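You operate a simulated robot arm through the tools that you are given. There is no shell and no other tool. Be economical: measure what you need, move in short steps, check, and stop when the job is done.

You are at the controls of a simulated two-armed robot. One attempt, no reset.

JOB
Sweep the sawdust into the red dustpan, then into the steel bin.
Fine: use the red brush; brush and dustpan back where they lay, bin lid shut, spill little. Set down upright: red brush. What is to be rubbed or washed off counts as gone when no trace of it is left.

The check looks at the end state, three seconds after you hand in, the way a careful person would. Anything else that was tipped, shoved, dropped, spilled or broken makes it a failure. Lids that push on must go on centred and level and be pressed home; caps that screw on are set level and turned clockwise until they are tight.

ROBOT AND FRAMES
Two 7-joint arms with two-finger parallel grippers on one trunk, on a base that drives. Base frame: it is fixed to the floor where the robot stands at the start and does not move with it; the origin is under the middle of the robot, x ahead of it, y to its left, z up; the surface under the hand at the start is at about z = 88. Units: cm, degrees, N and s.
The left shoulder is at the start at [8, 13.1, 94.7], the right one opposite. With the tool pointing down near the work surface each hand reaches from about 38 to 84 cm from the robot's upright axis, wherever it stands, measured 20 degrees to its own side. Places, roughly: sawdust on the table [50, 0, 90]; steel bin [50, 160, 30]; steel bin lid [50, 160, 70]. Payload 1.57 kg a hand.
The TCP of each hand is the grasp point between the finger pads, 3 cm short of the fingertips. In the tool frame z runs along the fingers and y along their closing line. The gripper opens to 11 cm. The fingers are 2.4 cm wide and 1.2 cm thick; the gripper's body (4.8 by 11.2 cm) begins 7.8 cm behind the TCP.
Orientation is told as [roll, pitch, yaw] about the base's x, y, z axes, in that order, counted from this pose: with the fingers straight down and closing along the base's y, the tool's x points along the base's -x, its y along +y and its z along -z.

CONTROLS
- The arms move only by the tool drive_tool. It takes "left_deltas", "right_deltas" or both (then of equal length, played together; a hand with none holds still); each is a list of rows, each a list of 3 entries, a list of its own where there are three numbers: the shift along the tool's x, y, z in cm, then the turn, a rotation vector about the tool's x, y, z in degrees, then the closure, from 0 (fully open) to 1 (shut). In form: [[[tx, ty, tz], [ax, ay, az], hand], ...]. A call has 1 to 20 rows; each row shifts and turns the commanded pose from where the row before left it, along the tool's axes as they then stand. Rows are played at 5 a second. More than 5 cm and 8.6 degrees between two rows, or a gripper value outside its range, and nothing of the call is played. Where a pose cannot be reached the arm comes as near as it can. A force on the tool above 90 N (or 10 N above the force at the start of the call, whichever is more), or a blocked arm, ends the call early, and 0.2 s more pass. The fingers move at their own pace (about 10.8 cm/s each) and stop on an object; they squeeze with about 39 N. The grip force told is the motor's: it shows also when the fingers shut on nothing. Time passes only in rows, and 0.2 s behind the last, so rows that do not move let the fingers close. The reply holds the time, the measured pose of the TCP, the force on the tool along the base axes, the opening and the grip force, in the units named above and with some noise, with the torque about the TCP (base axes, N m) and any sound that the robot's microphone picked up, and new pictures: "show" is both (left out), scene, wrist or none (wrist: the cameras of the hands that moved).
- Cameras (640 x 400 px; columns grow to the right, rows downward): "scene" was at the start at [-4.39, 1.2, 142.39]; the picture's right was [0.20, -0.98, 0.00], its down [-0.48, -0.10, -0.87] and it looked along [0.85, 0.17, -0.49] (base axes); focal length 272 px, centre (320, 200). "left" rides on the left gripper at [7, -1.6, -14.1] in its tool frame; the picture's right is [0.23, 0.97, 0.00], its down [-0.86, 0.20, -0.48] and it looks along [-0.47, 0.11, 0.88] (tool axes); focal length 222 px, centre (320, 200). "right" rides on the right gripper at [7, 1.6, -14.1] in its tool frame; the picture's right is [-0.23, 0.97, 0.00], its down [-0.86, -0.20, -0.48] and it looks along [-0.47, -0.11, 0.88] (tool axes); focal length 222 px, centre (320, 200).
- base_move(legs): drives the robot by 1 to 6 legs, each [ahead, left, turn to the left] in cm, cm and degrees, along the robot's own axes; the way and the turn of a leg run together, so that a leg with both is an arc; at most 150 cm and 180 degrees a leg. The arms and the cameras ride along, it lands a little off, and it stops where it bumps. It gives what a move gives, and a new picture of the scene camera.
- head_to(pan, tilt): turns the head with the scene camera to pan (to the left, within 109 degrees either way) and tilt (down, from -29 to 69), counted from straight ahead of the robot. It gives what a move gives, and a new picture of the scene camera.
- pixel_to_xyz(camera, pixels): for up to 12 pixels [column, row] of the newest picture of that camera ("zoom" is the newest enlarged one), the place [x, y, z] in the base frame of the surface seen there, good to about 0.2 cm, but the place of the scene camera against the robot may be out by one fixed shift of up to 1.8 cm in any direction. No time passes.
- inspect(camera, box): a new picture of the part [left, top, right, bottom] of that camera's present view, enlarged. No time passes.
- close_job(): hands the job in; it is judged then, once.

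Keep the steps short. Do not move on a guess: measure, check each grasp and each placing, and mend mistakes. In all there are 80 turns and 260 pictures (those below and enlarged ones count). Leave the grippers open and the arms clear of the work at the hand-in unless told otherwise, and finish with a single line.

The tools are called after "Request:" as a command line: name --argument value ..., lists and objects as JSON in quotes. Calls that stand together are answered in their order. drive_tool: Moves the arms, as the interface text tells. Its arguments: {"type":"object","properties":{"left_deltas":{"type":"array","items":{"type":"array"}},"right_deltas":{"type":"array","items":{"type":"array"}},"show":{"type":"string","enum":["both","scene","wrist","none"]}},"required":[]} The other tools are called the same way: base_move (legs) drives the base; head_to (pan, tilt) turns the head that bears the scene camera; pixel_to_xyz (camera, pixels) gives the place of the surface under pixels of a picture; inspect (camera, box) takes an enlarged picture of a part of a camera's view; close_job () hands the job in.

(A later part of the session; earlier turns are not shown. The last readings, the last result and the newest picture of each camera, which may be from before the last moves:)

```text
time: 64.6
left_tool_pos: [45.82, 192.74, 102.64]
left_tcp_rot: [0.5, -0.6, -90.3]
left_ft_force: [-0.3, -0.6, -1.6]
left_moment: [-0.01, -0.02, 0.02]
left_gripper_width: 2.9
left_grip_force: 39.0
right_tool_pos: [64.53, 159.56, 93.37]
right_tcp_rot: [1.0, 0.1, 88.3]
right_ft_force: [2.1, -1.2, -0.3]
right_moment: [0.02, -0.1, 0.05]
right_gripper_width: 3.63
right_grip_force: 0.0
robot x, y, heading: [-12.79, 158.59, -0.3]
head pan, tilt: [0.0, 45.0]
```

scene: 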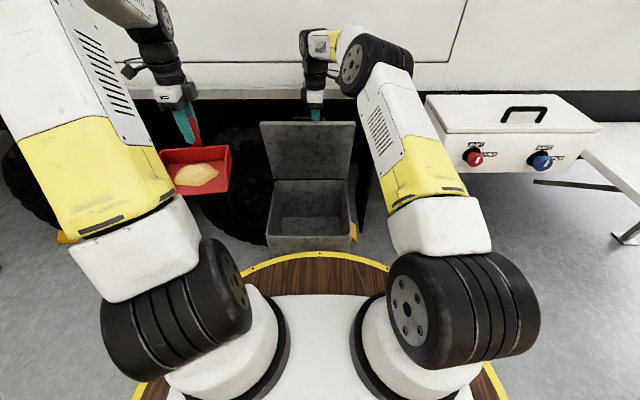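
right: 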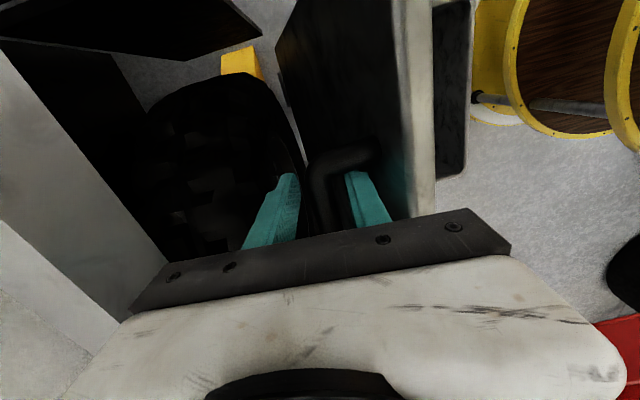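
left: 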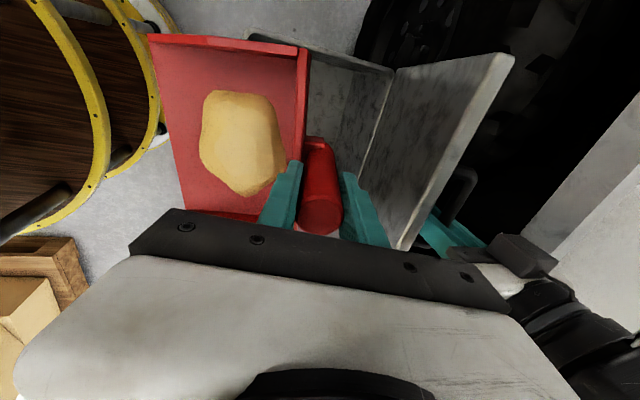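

The bar leans lightly on the far finger, so the lid tends to open further rather than fall shut. I'll open the fingers gradually so it settles slowly.

Request:
drive_tool --right_deltas '[[[0, 0, 0], [0, 0, 0], 0.55], [[0, 0, 0], [0, 0, 0], 0.45], [[0, 0, 0], [0, 0, 0], 0.35], [[0, 0, 0], [0, 0, 0], 0.25], [[0, 0, 0], [0, 0, 0], 0.15], [[0, 0, 0], [0, 0, 0], 0.15]]'

Request:
pixel_to_xyz --camera "scene" --pixels '[[275, 124], [345, 124], [315, 175]]'

```text
time: 66.0
left_tool_pos: [45.87, 192.5, 102.5]
left_tcp_rot: [0.5, -0.6, -90.2]
left_ft_force: [-0.2, -0.3, -0.7]
left_moment: [0.01, -0.08, 0.02]
left_gripper_width: 2.9
left_grip_force: 39.9
right_tool_pos: [64.61, 159.57, 93.33]
right_tcp_rot: [1.0, 0.1, 88.2]
right_ft_force: [2.8, -1.0, 0.0]
right_moment: [-0.01, -0.08, 0.01]
right_gripper_width: 9.19
right_grip_force: 0.2
robot x, y, heading: [-12.88, 158.6, -0.5]
head pan, tilt: [0.0, 45.0]
```

scene: 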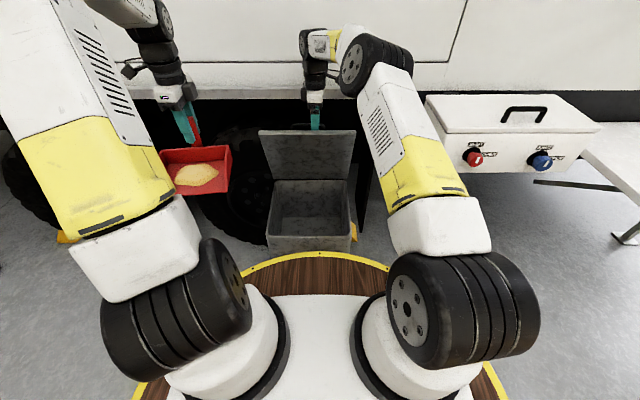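
right: 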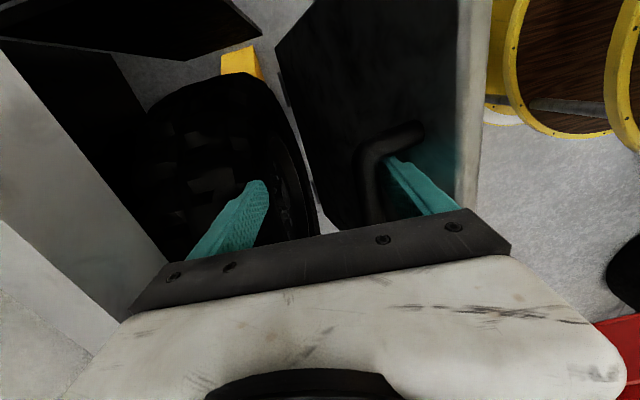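

```text
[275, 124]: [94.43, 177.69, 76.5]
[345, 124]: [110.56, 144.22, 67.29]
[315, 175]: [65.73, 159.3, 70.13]
```

The lid actually leans toward closing, resting on the near finger, so it must be held. I'll close the grip on the bar again, which pushes the lid back up.

Request:
drive_tool --right_deltas '[[[0, 0, 0], [0, 0, 0], 0.4], [[0, 0, 0], [0, 0, 0], 0.7], [[0, 0, 0], [0, 0, 0], 1], [[0, 0, 0], [0, 0, 0], 1], [[0, 0, 0], [0, 0, 0], 1]]' --show "none"

Request:
drive_tool --left_deltas '[[[0, 0, 0], [0, 0, 7.5], 1], [[0, 0, 0], [0, 0, 7.5], 1], [[0, 0, 0], [0, 0, 7.5], 1], [[0, 0, 0], [0, 0, 7.5], 1], [[0, 0, 0], [0, 0, 7.5], 1], [[0, 0, 0], [0, 0, 7.5], 1]]'

```text
time: 67.2
left_tool_pos: [45.87, 192.58, 102.65]
left_tcp_rot: [0.5, -0.6, -90.3]
left_ft_force: [0.2, -0.3, -1.8]
left_moment: [0.04, -0.08, 0.02]
left_gripper_width: 2.92
left_grip_force: 38.6
right_tool_pos: [64.54, 159.61, 93.3]
right_tcp_rot: [0.9, 0.1, 88.2]
right_ft_force: [1.2, 0.9, 3.5]
right_moment: [0.02, -0.01, 0.87]
right_gripper_width: 1.65
right_grip_force: 31.9
robot x, y, heading: [-12.31, 158.31, -0.1]
head pan, tilt: [0.0, 45.0]
```

```text
time: 68.6
left_tool_pos: [46.04, 192.65, 102.75]
left_tcp_rot: [0.8, 0.0, -135.3]
left_ft_force: [-0.1, -0.8, -1.0]
left_moment: [-0.03, -0.06, -0.03]
left_gripper_width: 2.89
left_grip_force: 39.4
right_tool_pos: [64.65, 159.6, 93.34]
right_tcp_rot: [0.8, 0.1, 88.2]
right_ft_force: [-1.0, 2.0, 3.8]
right_moment: [-0.01, -0.07, 0.77]
right_gripper_width: 1.63
right_grip_force: 31.6
robot x, y, heading: [-12.93, 158.01, -0.1]
head pan, tilt: [0.0, 45.0]
```

scene: 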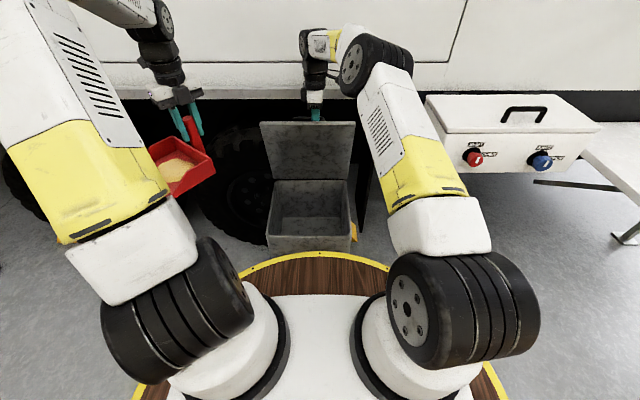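
left: 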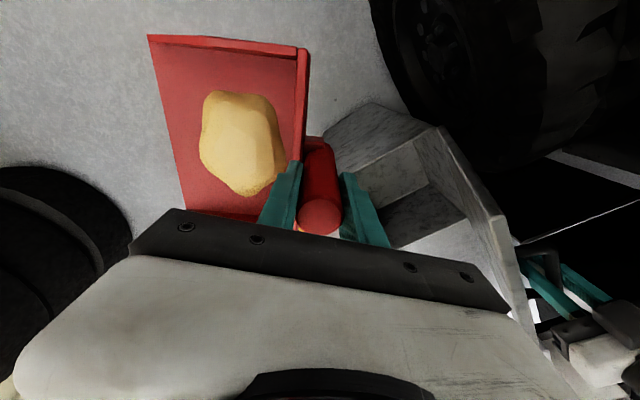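

The lid is gripped again and the pan turned to -135° without trouble. I'll try a further 45°, so the mouth faces left and the hand would pour from the left side.

Request:
drive_tool --left_deltas '[[[0, 0, 0], [0, 0, 7.5], 1], [[0, 0, 0], [0, 0, 7.5], 1], [[0, 0, 0], [0, 0, 7.5], 1], [[0, 0, 0], [0, 0, 7.5], 1], [[0, 0, 0], [0, 0, 7.5], 1], [[0, 0, 0], [0, 0, 7.5], 1]]' --show "scene"

```text
time: 70.0
left_tool_pos: [46.04, 192.65, 102.77]
left_tcp_rot: [0.6, 0.6, 179.8]
left_ft_force: [-0.1, -0.1, -1.3]
left_moment: [-0.01, 0.01, 0.03]
left_gripper_width: 2.91
left_grip_force: 38.8
right_tool_pos: [64.51, 159.57, 93.26]
right_tcp_rot: [0.9, 0.1, 88.2]
right_ft_force: [-0.7, 4.2, 3.8]
right_moment: [-0.46, -0.03, 0.7]
right_gripper_width: 1.63
right_grip_force: 31.8
robot x, y, heading: [-12.84, 158.06, -0.1]
head pan, tilt: [0.0, 45.0]
```

scene: 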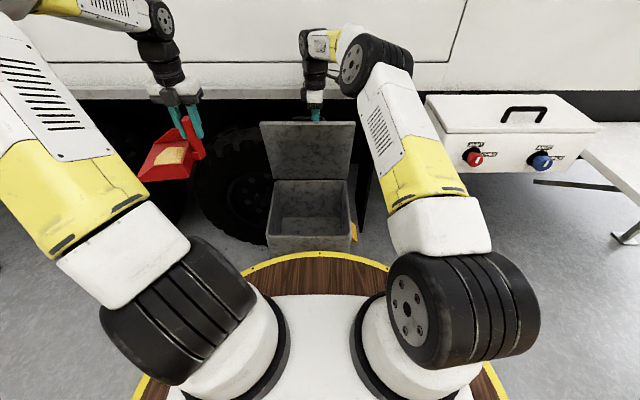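

The left elbow now swings outward, away from the right arm. This is much better: the mouth faces +y and the hand will pour from the left side. Next I'll carry the pan level to about (46, 168, 96) in front of the lid.

Request:
drive_tool --left_deltas '[[[0, 4.1, 1.13], [0, 0, 0], 1], [[0, 4.1, 1.13], [0, 0, 0], 1], [[0, 4.1, 1.13], [0, 0, 0], 1], [[0, 4.1, 1.13], [0, 0, 0], 1], [[0, 4.1, 1.13], [0, 0, 0], 1], [[0, 4.1, 1.13], [0, 0, 0], 1]]'

```text
time: 71.4
left_tool_pos: [45.58, 167.95, 96.04]
left_tcp_rot: [0.6, 0.5, 179.9]
left_ft_force: [0.5, -0.1, -1.0]
left_moment: [-0.1, 0.0, -0.02]
left_gripper_width: 2.96
left_grip_force: 39.1
right_tool_pos: [64.52, 159.63, 93.45]
right_tcp_rot: [0.9, 0.1, 88.2]
right_ft_force: [-1.7, 2.6, 4.1]
right_moment: [0.2, 0.0, 0.85]
right_gripper_width: 1.67
right_grip_force: 31.5
robot x, y, heading: [-12.85, 158.28, -0.3]
head pan, tilt: [0.0, 45.0]
```

scene: 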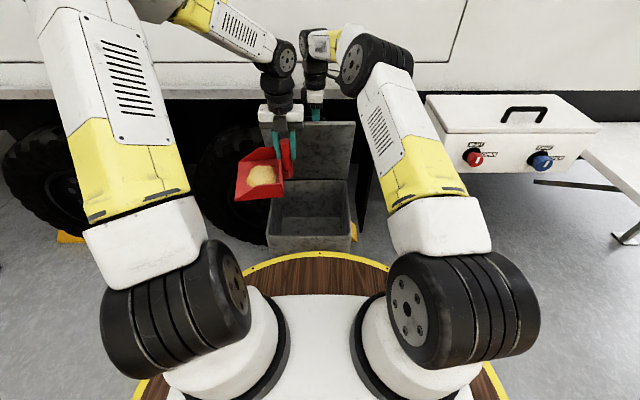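
left: 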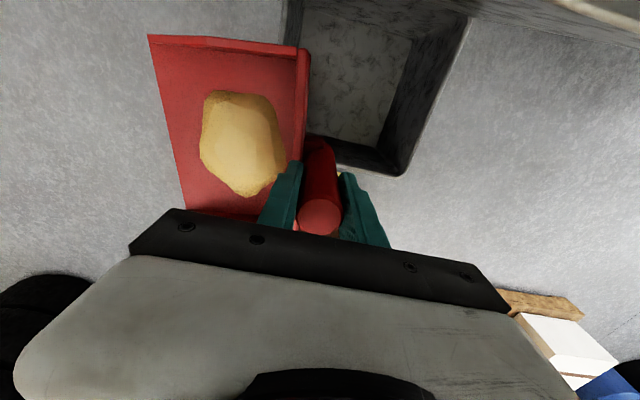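

The heap is steady. I'll descend to the right with tilt to 20°, so the lip comes inside the left rim at about y 170, z 70.

Request:
drive_tool --left_deltas '[[[0.3, 1.25, 1.44], [-2.5, 0, 0], 1], [[0.3, 1.19, 1.49], [-2.5, 0, 0], 1], [[0.3, 1.12, 1.54], [-2.5, 0, 0], 1], [[0.3, 1.05, 1.59], [-2.5, 0, 0], 1], [[0.3, 0.98, 1.63], [-2.5, 0, 0], 1], [[0.3, 0.91, 1.68], [-2.5, 0, 0], 1], [[0.3, 0.83, 1.71], [-2.5, 0, 0], 1], [[0.3, 0.76, 1.75], [-2.5, 0, 0], 1]]'

Request:
pixel_to_xyz --camera "left" --pixels '[[151, 38], [155, 70], [180, 195], [297, 50], [303, 48]]'

```text
time: 73.2
left_tool_pos: [48.4, 157.79, 84.84]
left_tcp_rot: [20.7, 0.5, 179.8]
left_ft_force: [0.2, 0.0, -1.4]
left_moment: [-0.04, 0.01, -0.05]
left_gripper_width: 2.9
left_grip_force: 38.8
right_tool_pos: [64.51, 159.65, 93.29]
right_tcp_rot: [0.9, 0.0, 88.4]
right_ft_force: [-0.8, 3.2, 4.0]
right_moment: [0.07, -0.03, 0.77]
right_gripper_width: 1.63
right_grip_force: 31.4
robot x, y, heading: [-12.84, 158.74, -0.4]
head pan, tilt: [0.0, 45.0]
```

scene: 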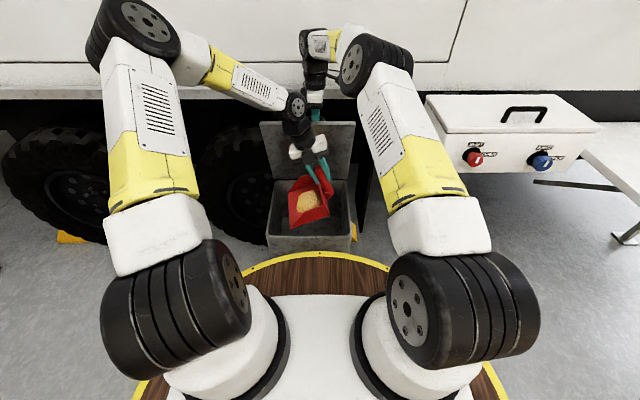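
left: 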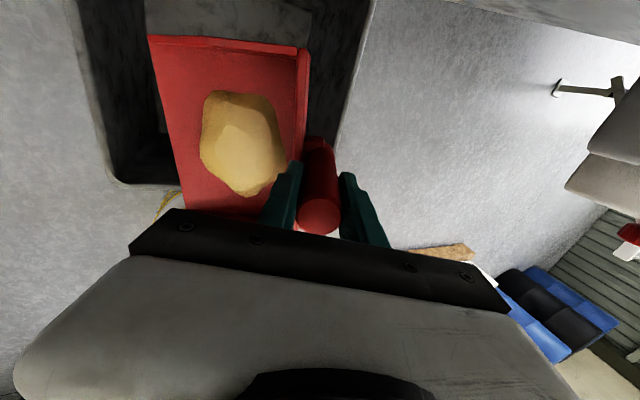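

```text
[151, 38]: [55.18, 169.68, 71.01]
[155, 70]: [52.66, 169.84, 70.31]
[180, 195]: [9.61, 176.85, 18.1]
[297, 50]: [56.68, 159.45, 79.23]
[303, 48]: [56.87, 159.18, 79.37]
```

Lip at y≈169.7, z≈70.5, inside the left rim. I'll shift 2.5 cm toward +x to centre the pan in the opening, then tilt to 45°.

Request:
drive_tool --left_deltas '[[[2.5, 0, 0], [0, 0, 0], 1], [[0, -0.656, -0.77], [-5, 0, 0], 1], [[0, -0.586, -0.825], [-5, 0, 0], 1], [[0, -0.512, -0.873], [-5, 0, 0], 1], [[0, -0.434, -0.915], [-5, 0, 0], 1], [[0, -0.353, -0.949], [-5, 0, 0], 1]]'

```text
time: 74.2
left_tool_pos: [50.96, 158.9, 87.01]
left_tcp_rot: [34.1, 1.8, 178.4]
left_ft_force: [-2.0, 0.9, 12.4]
left_moment: [1.23, -1.18, 0.31]
left_gripper_width: 2.9
left_grip_force: 38.8
right_tool_pos: [64.48, 159.42, 93.37]
right_tcp_rot: [1.0, 0.0, 88.3]
right_ft_force: [-1.3, -4.2, 8.6]
right_moment: [-0.15, -0.12, 0.83]
right_gripper_width: 1.61
right_grip_force: 31.5
robot x, y, heading: [-12.86, 158.43, -0.3]
head pan, tilt: [0.0, 45.0]
stopped in row 4 (left hand): the force on the tool passed its limit at 96 N (the readings are from after the stop); the commanded pose is now the measured one
```

scene: 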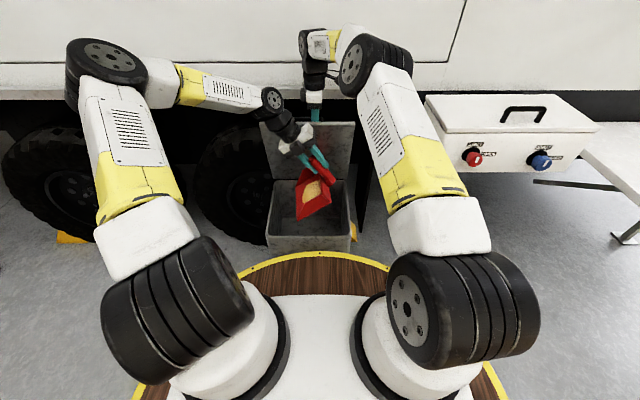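
left: 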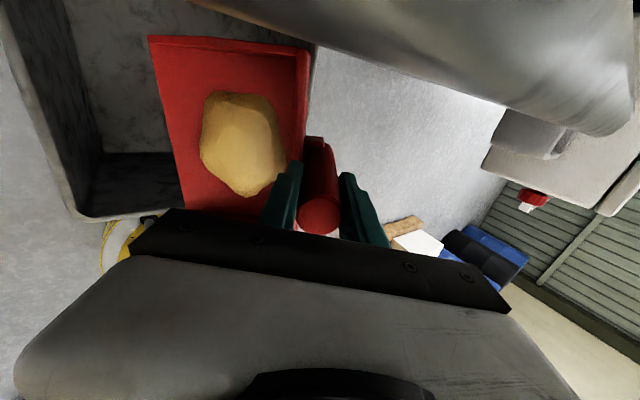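

The left hand's camera bracket touched the lid edge; its view shows the edge close by. I'll move the left hand back 2.5 cm in x, straighten its small twist, and open the lid another ~1.2 cm with the right hand.

Request:
drive_tool --left_deltas '[[[-1.3, 0, 0], [0, 0, 0], 1], [[-1.3, 0, 0], [0, 2.3, -0.3], 1], [[0, 0, 0], [0, 0, 0], 1], [[0, 0, 0], [0, 0, 0], 1]]' --right_deltas '[[[0, 0, 0], [0, 0, 0], 1], [[0, -0.4, -0.05], [0, 0, 0], 1], [[0, -0.4, -0.05], [0, 0, 0], 1], [[0, -0.5, 0], [0, 0, 0], 1]]'

Request:
pixel_to_xyz --camera "left" --pixels '[[151, 38], [155, 70], [297, 50], [500, 80], [400, 40]]'

```text
time: 75.2
left_tool_pos: [48.26, 159.02, 86.75]
left_tcp_rot: [34.2, 3.5, -179.9]
left_ft_force: [0.0, -0.2, -1.0]
left_moment: [-0.03, 0.02, -0.02]
left_gripper_width: 2.93
left_grip_force: 39.0
right_tool_pos: [65.8, 159.64, 93.39]
right_tcp_rot: [0.9, -0.1, 88.1]
right_ft_force: [-3.1, -8.7, 21.7]
right_moment: [0.2, -0.05, 0.76]
right_gripper_width: 1.64
right_grip_force: 31.1
robot x, y, heading: [-13.13, 158.23, -0.0]
head pan, tilt: [0.0, 45.0]
```

scene: 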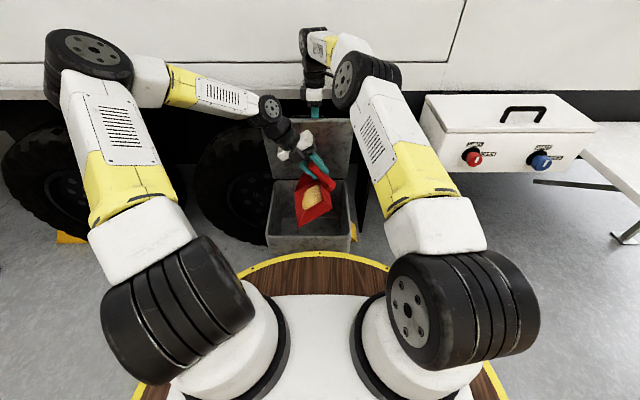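
right: 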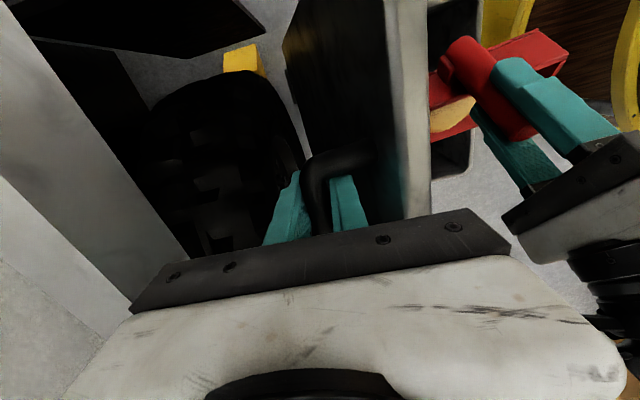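
left: 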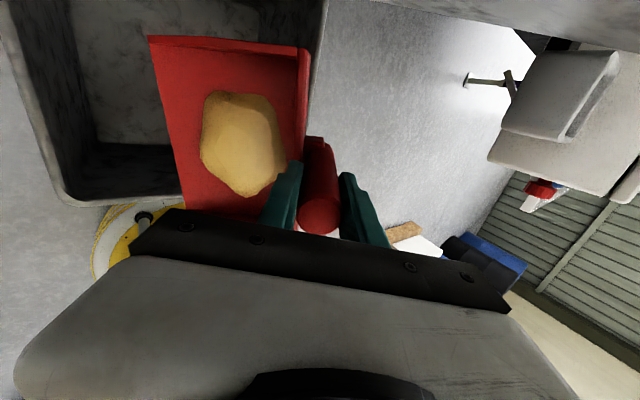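

```text
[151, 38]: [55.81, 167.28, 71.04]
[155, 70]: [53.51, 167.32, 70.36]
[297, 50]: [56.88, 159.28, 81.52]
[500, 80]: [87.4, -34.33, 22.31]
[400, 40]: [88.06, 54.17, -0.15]
```

Free again; lip at y≈167.3, z≈70.5. I'll undo the small 3.5° twist and tilt on to about 59°.

Request:
drive_tool --left_deltas '[[[0, 0, 0], [0, -2.9, -1.96], 1], [[0, -0.76, -0.84], [-5, 0, 0], 1], [[0, -0.685, -0.9], [-5, 0, 0], 1], [[0, -0.742, -0.814], [-5, 0, 0], 1], [[0, -0.669, -0.876], [-5, 0, 0], 1], [[0, -0.59, -0.931], [-5, 0, 0], 1]]'

```text
time: 76.6
left_tool_pos: [48.32, 164.43, 87.58]
left_tcp_rot: [59.3, -0.2, -179.8]
left_ft_force: [-0.6, -0.6, -1.1]
left_moment: [0.01, -0.04, 0.02]
left_gripper_width: 2.94
left_grip_force: 38.1
right_tool_pos: [65.55, 159.65, 93.21]
right_tcp_rot: [1.1, -0.1, 88.3]
right_ft_force: [-0.7, -8.1, 20.8]
right_moment: [0.2, -0.04, 0.81]
right_gripper_width: 1.62
right_grip_force: 31.9
robot x, y, heading: [-12.81, 157.92, -0.4]
head pan, tilt: [0.0, 45.0]
```

scene: 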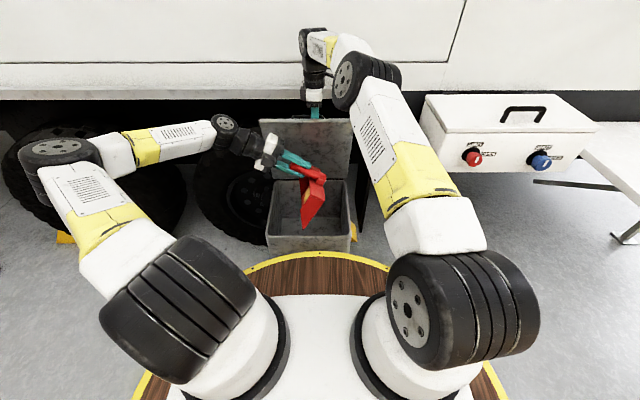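
left: 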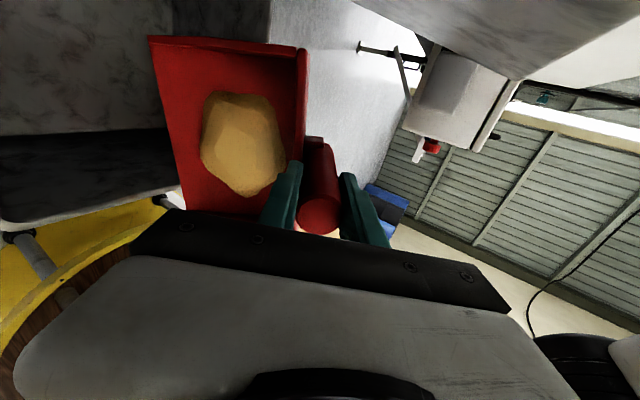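

At 59° the heap still clings, and the arms are well apart. I'll tilt on to about 80° with the lip over the middle of the bin.

Request:
drive_tool --left_deltas '[[[0, -0.91, -0.74], [-5, 0, 0], 1], [[0, -0.84, -0.81], [-5, 0, 0], 1], [[0, -0.77, -0.88], [-5, 0, 0], 1], [[0, -0.8, -0.9], [-6, 0, 0], 1], [[0, 0, 0], [0, 0, 0], 1], [[0, 0, 0], [0, 0, 0], 1], [[0, 0, 0], [0, 0, 0], 1]]'

```text
time: 78.2
left_tool_pos: [48.27, 168.89, 85.89]
left_tcp_rot: [80.2, -0.2, -179.8]
left_ft_force: [1.7, 0.5, -1.7]
left_moment: [0.07, -0.03, -0.02]
left_gripper_width: 2.91
left_grip_force: 38.9
right_tool_pos: [65.68, 159.68, 93.29]
right_tcp_rot: [1.2, -0.2, 88.2]
right_ft_force: [-2.5, -7.7, 17.2]
right_moment: [0.19, -0.02, 0.77]
right_gripper_width: 1.61
right_grip_force: 31.4
robot x, y, heading: [-12.93, 158.34, -0.5]
head pan, tilt: [0.0, 45.0]
```

scene: 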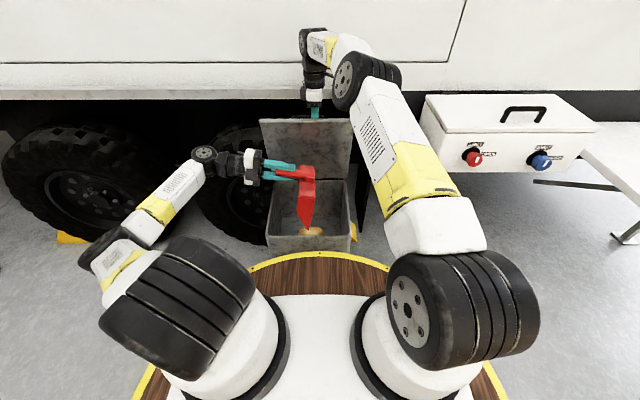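
left: 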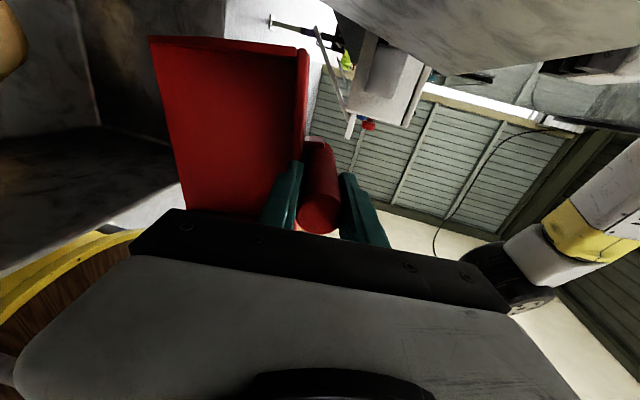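

The dust fell into the bin; the pan is empty and a heap shows inside at ~(312,232). I'll enlarge to check for dust inside and out.

Request:
inspect --camera "scene" --box '[240, 110, 380, 270]'

Request:
inspect --camera "left" --box '[0, 0, 330, 220]'

```text
2.50 times, centred on (310, 190) of scene
```

zoom: 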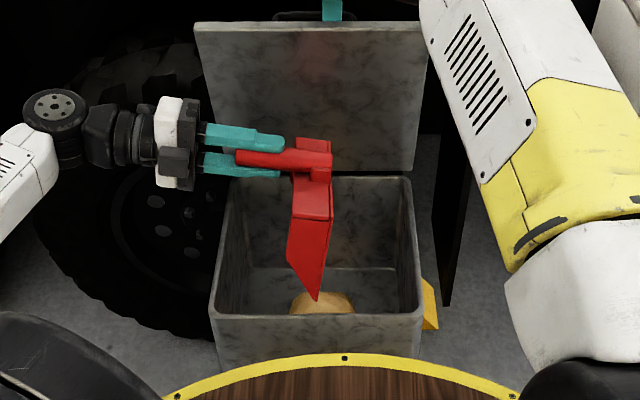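

```text
1.82 times, centred on (165, 110) of left
```

zoom: 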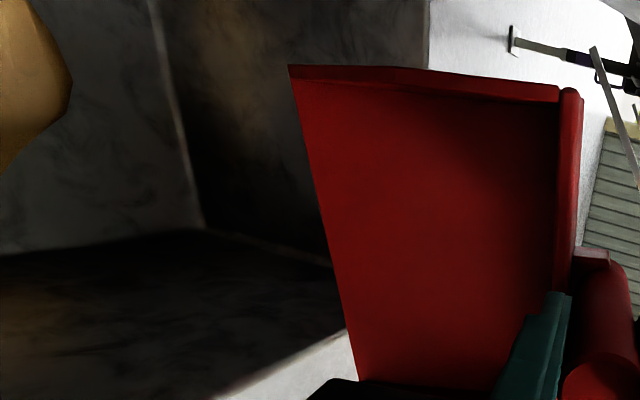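

All the dust is in the bin and the pan is clean. I'll raise the pan straight out, then move it to the left.

Request:
drive_tool --left_deltas '[[[-0.4, 3.94, -0.7], [0, 0, 0], 1], [[-0.4, 3.94, -0.7], [0, 0, 0], 1], [[-0.4, 3.94, -0.7], [0, 0, 0], 1], [[-0.4, 3.94, -0.7], [0, 0, 0], 1], [[-0.4, 3.94, -0.7], [0, 0, 0], 1], [[0, -0.7, -3.94], [0, 0, 0], 1], [[0, -0.7, -3.94], [0, 0, 0], 1], [[0, -0.7, -3.94], [0, 0, 0], 1], [[0, -0.7, -3.94], [0, 0, 0], 1]]' --show "scene"

```text
time: 80.2
left_tool_pos: [46.38, 185.03, 105.38]
left_tcp_rot: [80.2, -0.2, -180.0]
left_ft_force: [1.4, 0.3, -1.1]
left_moment: [0.09, -0.03, 0.01]
left_gripper_width: 2.93
left_grip_force: 39.4
right_tool_pos: [65.61, 159.66, 93.22]
right_tcp_rot: [1.1, 0.0, 88.2]
right_ft_force: [-0.6, -5.3, 12.6]
right_moment: [0.04, -0.02, 0.72]
right_gripper_width: 1.61
right_grip_force: 31.4
robot x, y, heading: [-13.02, 158.44, -0.3]
head pan, tilt: [0.0, 45.0]
```

scene: 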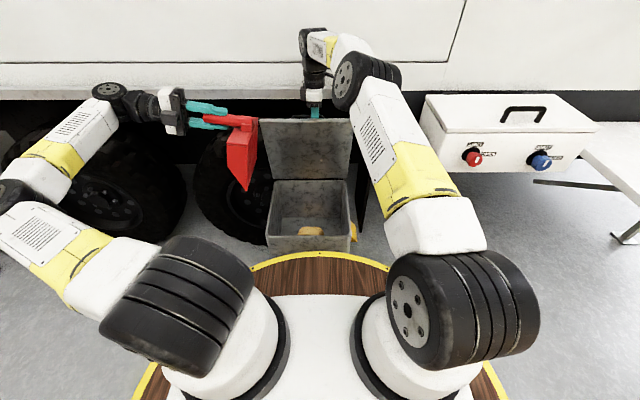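

Now I'll level the pan in the left hand. In the same call the right hand reseats on the bar: it slid about 1.6 cm deep during the bump, so I loosen slightly, raise 1.5 cm and grip again.

Request:
drive_tool --left_deltas '[[[0, 0, 0], [8, 0, 0], 1], [[0, 0, 0], [8, 0, 0], 1], [[0, 0, 0], [8, 0, 0], 1], [[0, 0, 0], [8, 0, 0], 1], [[0, 0, 0], [8, 0, 0], 1], [[0, 0, 0], [8, 0, 0], 1], [[0, 0, 0], [8, 0, 0], 1], [[0, 0, 0], [8, 0, 0], 1], [[0, 0, 0], [8, 0, 0], 1], [[0, 0, 0], [8, 0, 0], 1]]' --right_deltas '[[[0, 0, 0], [0, 0, 0], 0.8], [[0, 0, 0], [0, 0, 0], 0.8], [[0, 0, -0.75], [0, 0, 0], 0.8], [[0, 0, -0.75], [0, 0, 0], 0.8], [[0, 0, 0], [0, 0, 0], 1], [[0, 0, 0], [0, 0, 0], 1], [[0, 0, 0], [0, 0, 0], 1], [[0, 0, 0], [0, 0, 0], 1], [[0, 0, 0], [0, 0, 0], 1], [[0, 0, 0], [0, 0, 0], 1]]'

```text
time: 82.4
left_tool_pos: [46.43, 185.04, 105.73]
left_tcp_rot: [0.1, -0.3, -179.9]
left_ft_force: [0.1, 0.7, -1.3]
left_moment: [-0.11, 0.0, -0.02]
left_gripper_width: 2.91
left_grip_force: 38.8
right_tool_pos: [65.74, 159.65, 94.81]
right_tcp_rot: [1.2, 0.1, 88.3]
right_ft_force: [-0.8, -2.7, -7.3]
right_moment: [0.17, 0.01, 0.83]
right_gripper_width: 1.62
right_grip_force: 31.7
robot x, y, heading: [-13.06, 158.32, -0.0]
head pan, tilt: [0.0, 45.0]
```

scene: 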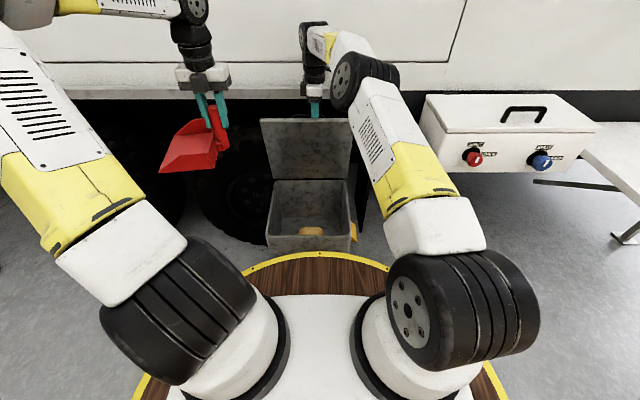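
right: 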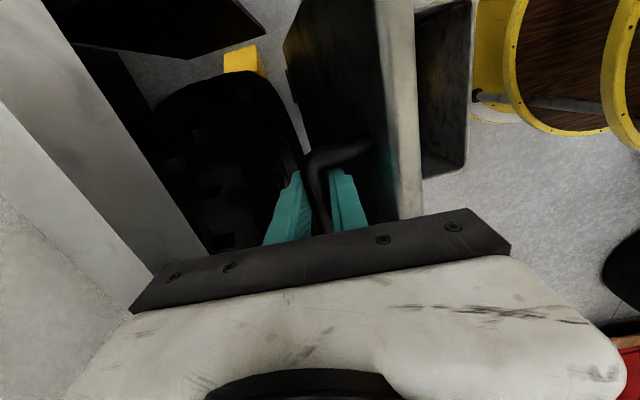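
left: 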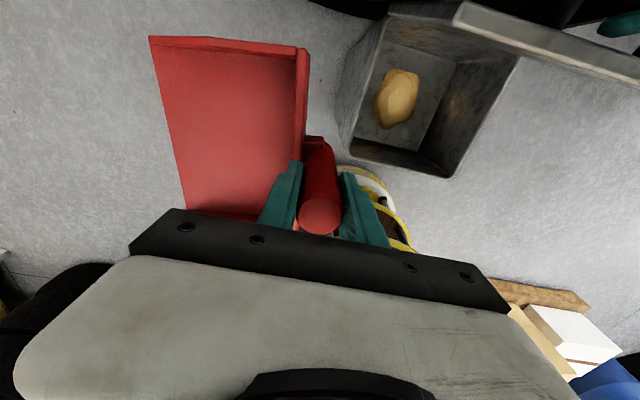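

The pan is empty and level, the dust lies in the bin, and the right grip is reseated. I'll lower the lid along its arc, first half.

Request:
drive_tool --right_deltas '[[[0, 1.9, 0.15], [0, 0, 0], 1], [[0, 1.9, 0.35], [0, 0, 0], 1], [[0, 1.85, 0.45], [0, 0, 0], 1], [[0, 1.85, 0.6], [0, 0, 0], 1], [[0, 1.75, 0.7], [0, 0, 0], 1], [[0, 1.75, 0.85], [0, 0, 0], 1], [[0, 1.65, 0.95], [0, 0, 0], 1], [[0, 1.55, 1.05], [0, 0, 0], 1], [[0, 1.5, 1.2], [0, 0, 0], 1], [[0, 1.4, 1.3], [0, 0, 0], 1], [[0, 0, 0], [0, 0, 0], 1]]'

```text
time: 84.8
left_tool_pos: [46.49, 184.9, 105.64]
left_tcp_rot: [0.2, -0.3, -180.0]
left_ft_force: [0.2, -0.4, -1.9]
left_moment: [-0.12, -0.02, 0.01]
left_gripper_width: 2.89
left_grip_force: 38.8
right_tool_pos: [48.56, 159.95, 87.55]
right_tcp_rot: [1.0, -0.1, 88.2]
right_ft_force: [17.6, -16.0, -14.0]
right_moment: [0.19, -0.03, 0.7]
right_gripper_width: 1.63
right_grip_force: 31.8
robot x, y, heading: [-12.98, 158.24, -0.4]
head pan, tilt: [0.0, 45.0]
```

scene: 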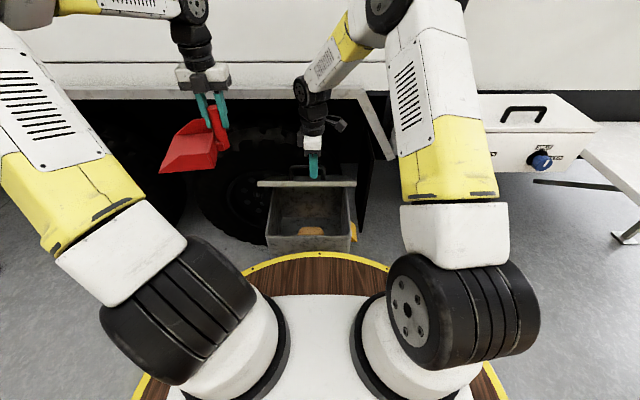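
right: 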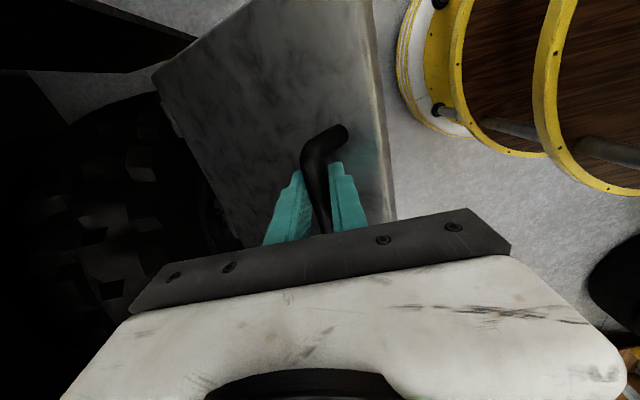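

It follows, with a moderate pull inward and sideways. I'll correct by 0.3–0.4 cm and continue the arc nearly to closing.

Request:
drive_tool --right_deltas '[[[0.2, 1.1, 1.5], [0, 0, 0], 1], [[0.2, 1.2, 1.5], [0, 0, 0], 1], [[0, 1.05, 1.6], [0, 0, 0], 1], [[0, 1.05, 1.6], [0, 0, 0], 1], [[0, 0.85, 1.7], [0, 0, 0], 1], [[0, 0.85, 1.7], [0, 0, 0], 1], [[0, 0.45, 1.37], [0, 0, 0], 1], [[0, 0.45, 1.37], [0, 0, 0], 1], [[0, 0, 0], [0, 0, 0], 1]]'

```text
time: 86.8
left_tool_pos: [46.53, 185.04, 105.74]
left_tcp_rot: [0.2, -0.3, -179.9]
left_ft_force: [-0.5, 0.9, -2.2]
left_moment: [-0.05, 0.01, 0.03]
left_gripper_width: 2.91
left_grip_force: 39.0
right_tool_pos: [41.37, 159.96, 75.19]
right_tcp_rot: [0.9, -0.1, 88.2]
right_ft_force: [18.8, -0.6, -3.9]
right_moment: [-0.11, -0.13, 0.82]
right_gripper_width: 1.61
right_grip_force: 31.3
robot x, y, heading: [-12.78, 158.38, -0.2]
head pan, tilt: [0.0, 45.0]
```

scene: 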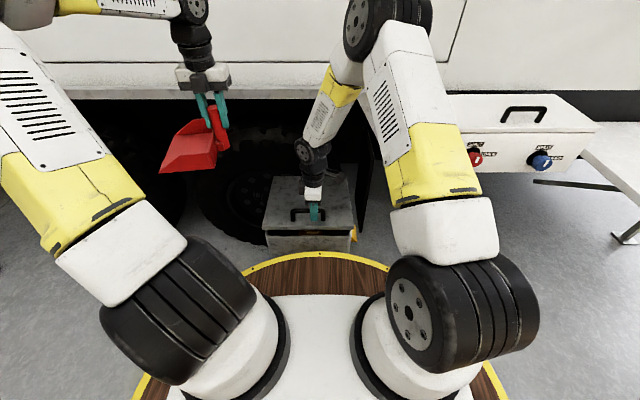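
right: 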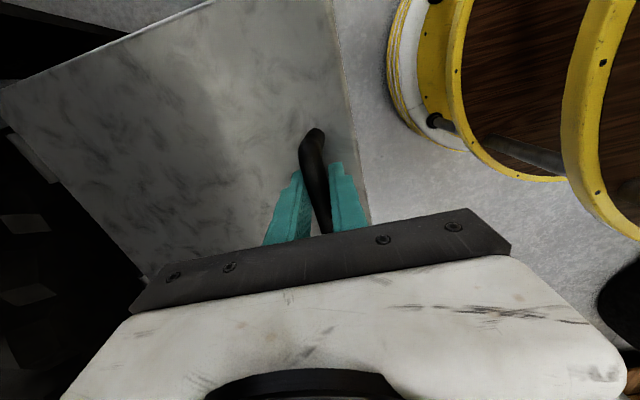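

Almost closed. I'll do the last 3 cm gently.

Request:
drive_tool --right_deltas '[[[0, 0, 0.8], [0, 0, 0], 1], [[0, 0.1, 0.8], [0, 0, 0], 1], [[0, 0.1, 0.7], [0, 0, 0], 1], [[0, 0, 0.4], [0, 0, 0], 1], [[0, 0, 0.3], [0, 0, 0], 1], [[0, 0, 0], [0, 0, 0], 1]]' --show "wrist"

Request:
inspect --camera "scene" --box '[240, 150, 380, 260]'

```text
time: 88.2
left_tool_pos: [46.29, 185.01, 105.66]
left_tcp_rot: [0.2, -0.3, -180.0]
left_ft_force: [-0.3, 0.6, -1.3]
left_moment: [-0.07, 0.01, -0.03]
left_gripper_width: 2.95
left_grip_force: 38.6
right_tool_pos: [40.88, 160.15, 72.25]
right_tcp_rot: [1.3, 0.0, 88.4]
right_ft_force: [-13.8, 0.1, 1.7]
right_moment: [-0.27, -0.01, 0.75]
right_gripper_width: 1.61
right_grip_force: 31.3
robot x, y, heading: [-12.83, 158.25, -0.4]
head pan, tilt: [0.0, 45.0]
```

right: 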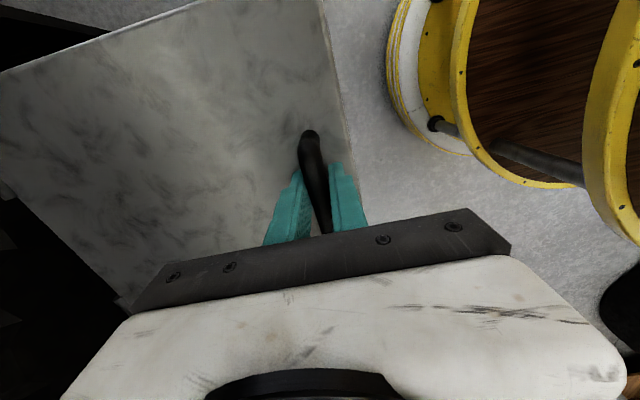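

```text
3.64 times, centred on (310, 205) of scene
```

zoom: 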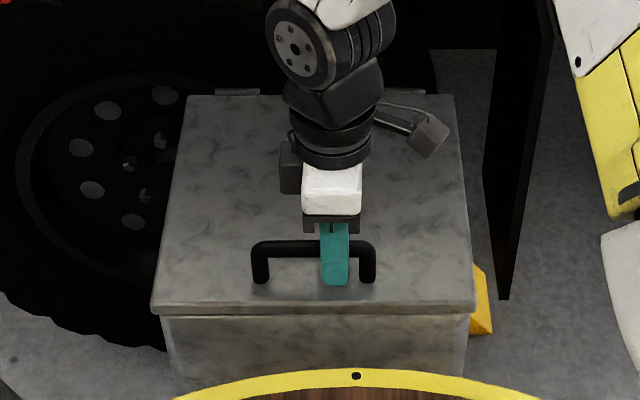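

The lid looks shut. I'll open the right hand, rise straight up, and measure the lid level.

Request:
drive_tool --right_deltas '[[[0, 0, 0], [0, 0, 0], 0.6], [[0, 0, 0], [0, 0, 0], 0.2], [[0, 0, 0], [0, 0, 0], 0], [[0, 0, -3], [0, 0, 0], 0], [[0, 0, -4], [0, 0, 0], 0], [[0, 0, -4], [0, 0, 0], 0], [[0, 0, -4], [0, 0, 0], 0], [[0, 0, -4], [0, 0, 0], 0], [[0, 0, -4], [0, 0, 0], 0], [[0, 0, -4], [0, 0, 0], 0]]'

Request:
pixel_to_xyz --camera "scene" --pixels '[[280, 185], [340, 185], [272, 231], [345, 231], [308, 200], [308, 218]]'

Request:
inspect --camera "scene" --box '[240, 150, 380, 260]'

```text
time: 90.4
left_tool_pos: [46.47, 185.19, 105.77]
left_tcp_rot: [0.2, -0.3, -180.0]
left_ft_force: [-0.5, -0.7, -2.3]
left_moment: [-0.06, 0.0, 0.0]
left_gripper_width: 2.92
left_grip_force: 39.0
right_tool_pos: [41.67, 159.96, 99.3]
right_tcp_rot: [1.2, 0.0, 88.4]
right_ft_force: [0.1, 0.3, -0.5]
right_moment: [0.02, -0.01, -0.01]
right_gripper_width: 10.98
right_grip_force: 0.1
robot x, y, heading: [-12.79, 158.27, -0.5]
head pan, tilt: [0.0, 45.0]
```

scene: 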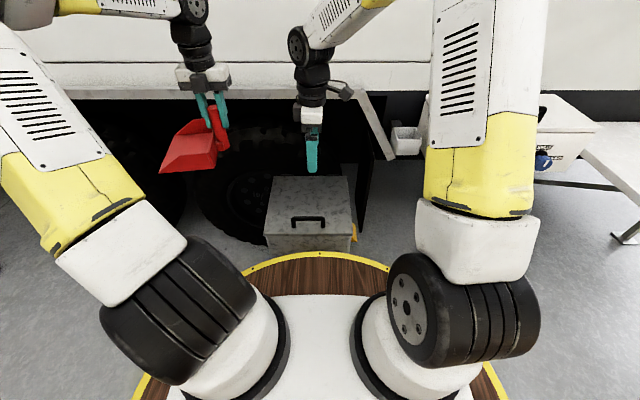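
right: 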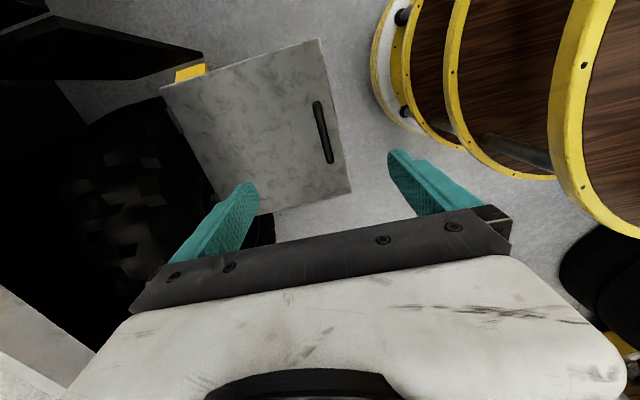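

```text
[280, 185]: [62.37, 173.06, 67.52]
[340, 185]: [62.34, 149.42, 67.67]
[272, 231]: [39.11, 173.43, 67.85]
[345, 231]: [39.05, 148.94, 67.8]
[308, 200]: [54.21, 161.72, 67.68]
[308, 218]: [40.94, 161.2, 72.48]
```

```text
3.64 times, centred on (310, 205) of scene
```

zoom: 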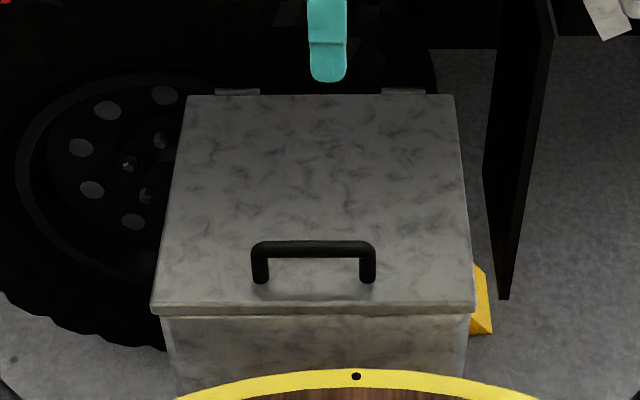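

The lid is shut, level and in its old place. Next I'll turn the left hand back in two steps, and raise the right hand and move it aside.

Request:
drive_tool --left_deltas '[[[0, 0, 0], [0, 0, -8.57], 1], [[0, 0, 0], [0, 0, -8.57], 1], [[0, 0, 0], [0, 0, -8.57], 1], [[0, 0, 0], [0, 0, -8.57], 1], [[0, 0, 0], [0, 0, -8.57], 1], [[0, 0, 0], [0, 0, -8.57], 1], [[0, 0, 0], [0, 0, -8.57], 1], [[0, 0, 0], [0, 0, -8.57], 1], [[0, 0, 0], [0, 0, -8.57], 1], [[0, 0, 0], [0, 0, -8.57], 1], [[0, 0, 0], [0, 0, -8.57], 1]]' --right_deltas '[[[0, 0, -4], [0, 0, 0], 0], [[0, 0, -4], [0, 0, 0], 0], [[0, 0, -4], [0, 0, 0], 0], [[0, 0, -4], [0, 0, 0], 0], [[0, 0, -4], [0, 0, 0], 0], [[4, 0, 0], [0, 0, 0], 0], [[4, 0, 0], [0, 0, 0], 0], [[4, 0, 0], [0, 0, 0], 0], [[4, 0, 0], [0, 0, 0], 0], [[4, 0, 0], [0, 0, 0], 0], [[4, 1, 0], [0, 0, 0], 0]]' --show "none"

Request:
drive_tool --left_deltas '[[[0, 0, 0], [0, 0, -8.57], 1], [[0, 0, 0], [0, 0, -8.57], 1], [[0, 0, 0], [0, 0, -8.57], 1], [[0, 0, 0], [0, 0, -8.57], 1], [[0, 0, 0], [0, 0, -8.57], 1], [[0, 0, 0], [0, 0, -8.57], 1], [[0, 0, 0], [0, 0, -8.57], 1], [[0, 0, 0], [0, 0, -8.57], 1], [[0, 0, 0], [0, 0, -8.57], 1], [[0, 0, 0], [0, 0, -8.57], 1]]' --right_deltas '[[[0, 0, 0], [0, 0, 8.55], 0], [[0, 0, 0], [0, 0, 8.55], 0], [[0, 0, 0], [0, 0, 8.55], 0], [[0, 0, 0], [0, 0, 8.55], 0], [[0, 0, 0], [0, 0, 8.55], 0], [[0, 0, 0], [0, 0, 8.55], 0], [[0, 0, 0], [0, 0, 8.55], 0], [[0, 0, 0], [0, 0, 8.55], 0], [[0, 0, 0], [0, 0, 8.55], 0], [[0, 0, 0], [0, 0, 8.55], 0]]'

```text
time: 92.8
left_tool_pos: [46.46, 185.22, 105.75]
left_tcp_rot: [-0.3, -0.2, -85.6]
left_ft_force: [0.5, 0.7, -2.0]
left_moment: [-0.01, -0.04, 0.0]
left_gripper_width: 2.9
left_grip_force: 38.8
right_tool_pos: [40.49, 135.98, 119.11]
right_tcp_rot: [1.3, -0.1, 88.4]
right_ft_force: [0.5, 0.7, 0.1]
right_moment: [-0.03, 0.02, 0.03]
right_gripper_width: 10.99
right_grip_force: 0.0
robot x, y, heading: [-12.76, 158.56, -0.4]
head pan, tilt: [0.0, 45.0]
```

```text
time: 95.0
left_tool_pos: [46.44, 185.01, 105.79]
left_tcp_rot: [-0.3, 0.3, 0.2]
left_ft_force: [-1.1, 0.8, -1.8]
left_moment: [0.04, 0.03, 0.01]
left_gripper_width: 2.92
left_grip_force: 38.5
right_tool_pos: [40.23, 135.93, 119.31]
right_tcp_rot: [0.1, 1.1, 2.6]
right_ft_force: [1.1, -0.8, 0.1]
right_moment: [-0.01, 0.02, 0.03]
right_gripper_width: 11.03
right_grip_force: 0.0
robot x, y, heading: [-12.65, 158.76, -0.0]
head pan, tilt: [0.0, 45.0]
```

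scene: 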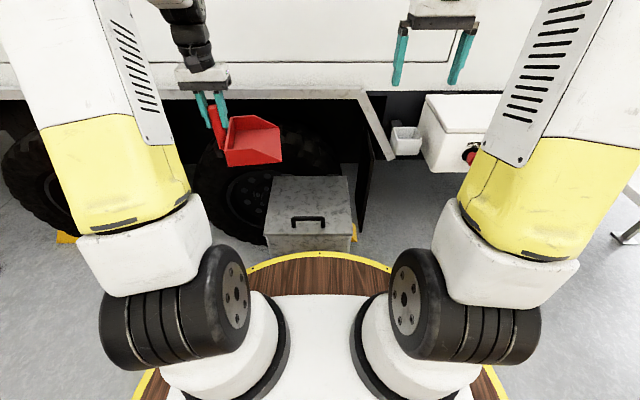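
right: 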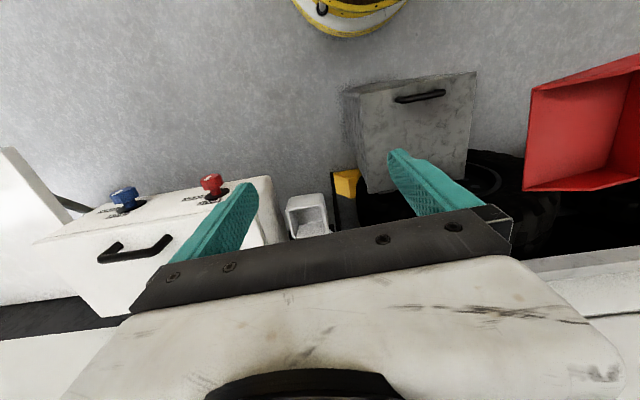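
left: 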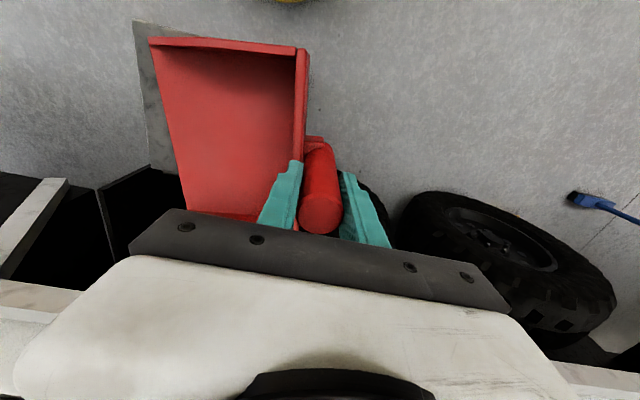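

Next I'll retract both hands and raise the pan for clearance, then drive back along the same lane.

Request:
drive_tool --left_deltas '[[[3.5, 0, -2.5], [0, 0, 0], 1], [[3.5, 0, -2.5], [0, 0, 0], 1], [[3.5, 0, -2.5], [0, 0, 0], 1]]' --right_deltas '[[[1.8, 0, 0], [0, 0, 2.6], 0], [[1.8, 0, 0], [0, -1, 0], 0], [[1.8, 0, 0], [0, 0, 0], 0]]' --show "none"

Request:
base_move --legs '[[0, -79, 0], [0, -79.5, 0]]'

```text
time: 95.8
left_tool_pos: [35.95, 185.13, 113.0]
left_tcp_rot: [-0.2, 0.4, 0.1]
left_ft_force: [0.6, -0.6, -1.6]
left_moment: [0.05, 0.01, 0.01]
left_gripper_width: 2.94
left_grip_force: 38.9
right_tool_pos: [34.98, 135.93, 119.44]
right_tcp_rot: [0.1, 0.2, 0.2]
right_ft_force: [0.7, 0.5, -0.6]
right_moment: [-0.03, 0.06, 0.02]
right_gripper_width: 10.97
right_grip_force: 0.0
robot x, y, heading: [-12.76, 158.27, -0.2]
head pan, tilt: [0.0, 45.0]
```

```text
time: 103.9
left_tool_pos: [35.35, 26.35, 113.05]
left_tcp_rot: [-0.2, 0.2, 0.1]
left_ft_force: [0.9, 0.0, -1.6]
left_moment: [0.06, 0.02, -0.01]
left_gripper_width: 2.9
left_grip_force: 38.7
right_tool_pos: [34.43, -22.91, 119.4]
right_tcp_rot: [0.1, 0.1, 0.3]
right_ft_force: [0.7, 0.3, -0.3]
right_moment: [-0.02, -0.01, -0.01]
right_gripper_width: 11.03
right_grip_force: 0.1
robot x, y, heading: [-13.08, -0.44, -0.3]
head pan, tilt: [0.0, 45.0]
```

scene: 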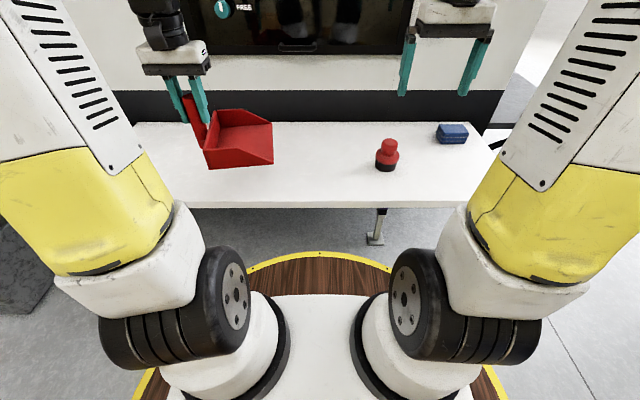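

I'm back in front of the table, brush still standing. I'll drive forward 13 cm.

Request:
base_move --legs '[[13, 0, 0]]'

Request:
inspect --camera "left" --box '[100, 0, 420, 240]'

Request:
pixel_to_xyz --camera "left" --pixels '[[151, 40], [155, 70], [160, 100], [180, 200], [240, 140], [297, 52], [318, 215], [220, 60], [220, 180]]'

```text
time: 105.2
left_tool_pos: [48.49, 26.18, 113.1]
left_tcp_rot: [-0.2, 0.1, 0.1]
left_ft_force: [0.2, 0.0, -2.5]
left_moment: [0.03, 0.0, -0.02]
left_gripper_width: 2.91
left_grip_force: 39.3
right_tool_pos: [47.46, -23.11, 119.5]
right_tcp_rot: [0.1, 0.1, 0.2]
right_ft_force: [0.5, 0.1, -0.7]
right_moment: [0.03, -0.02, -0.02]
right_gripper_width: 11.03
right_grip_force: 0.0
robot x, y, heading: [-0.17, -0.35, -0.3]
head pan, tilt: [0.0, 45.0]
```

scene: 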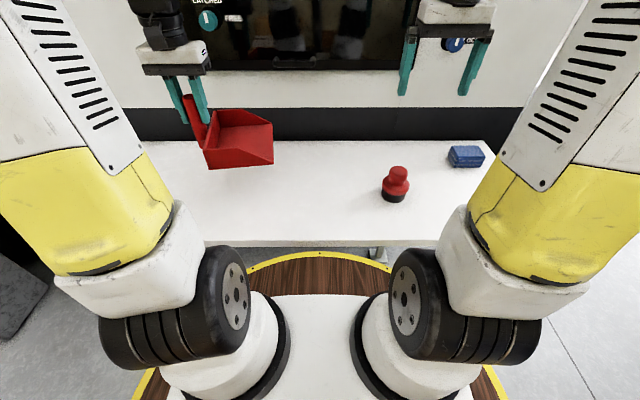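

```text
1.67 times, centred on (260, 120) of left
```

zoom: 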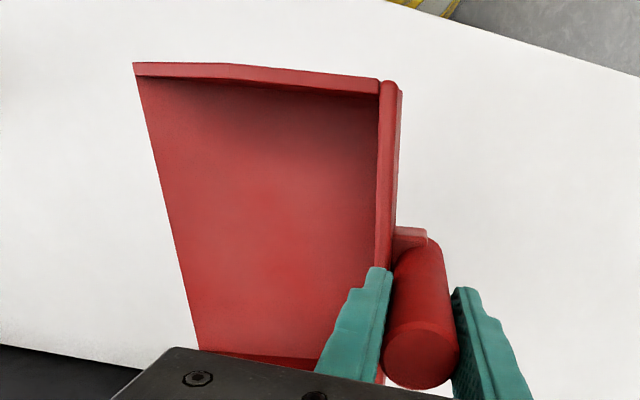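

```text
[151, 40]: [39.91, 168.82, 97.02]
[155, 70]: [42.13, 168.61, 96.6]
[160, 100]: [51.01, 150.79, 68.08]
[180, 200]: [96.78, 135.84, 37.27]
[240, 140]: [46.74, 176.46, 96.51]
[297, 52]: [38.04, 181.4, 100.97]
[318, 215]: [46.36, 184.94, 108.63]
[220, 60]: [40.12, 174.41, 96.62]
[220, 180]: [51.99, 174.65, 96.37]
```

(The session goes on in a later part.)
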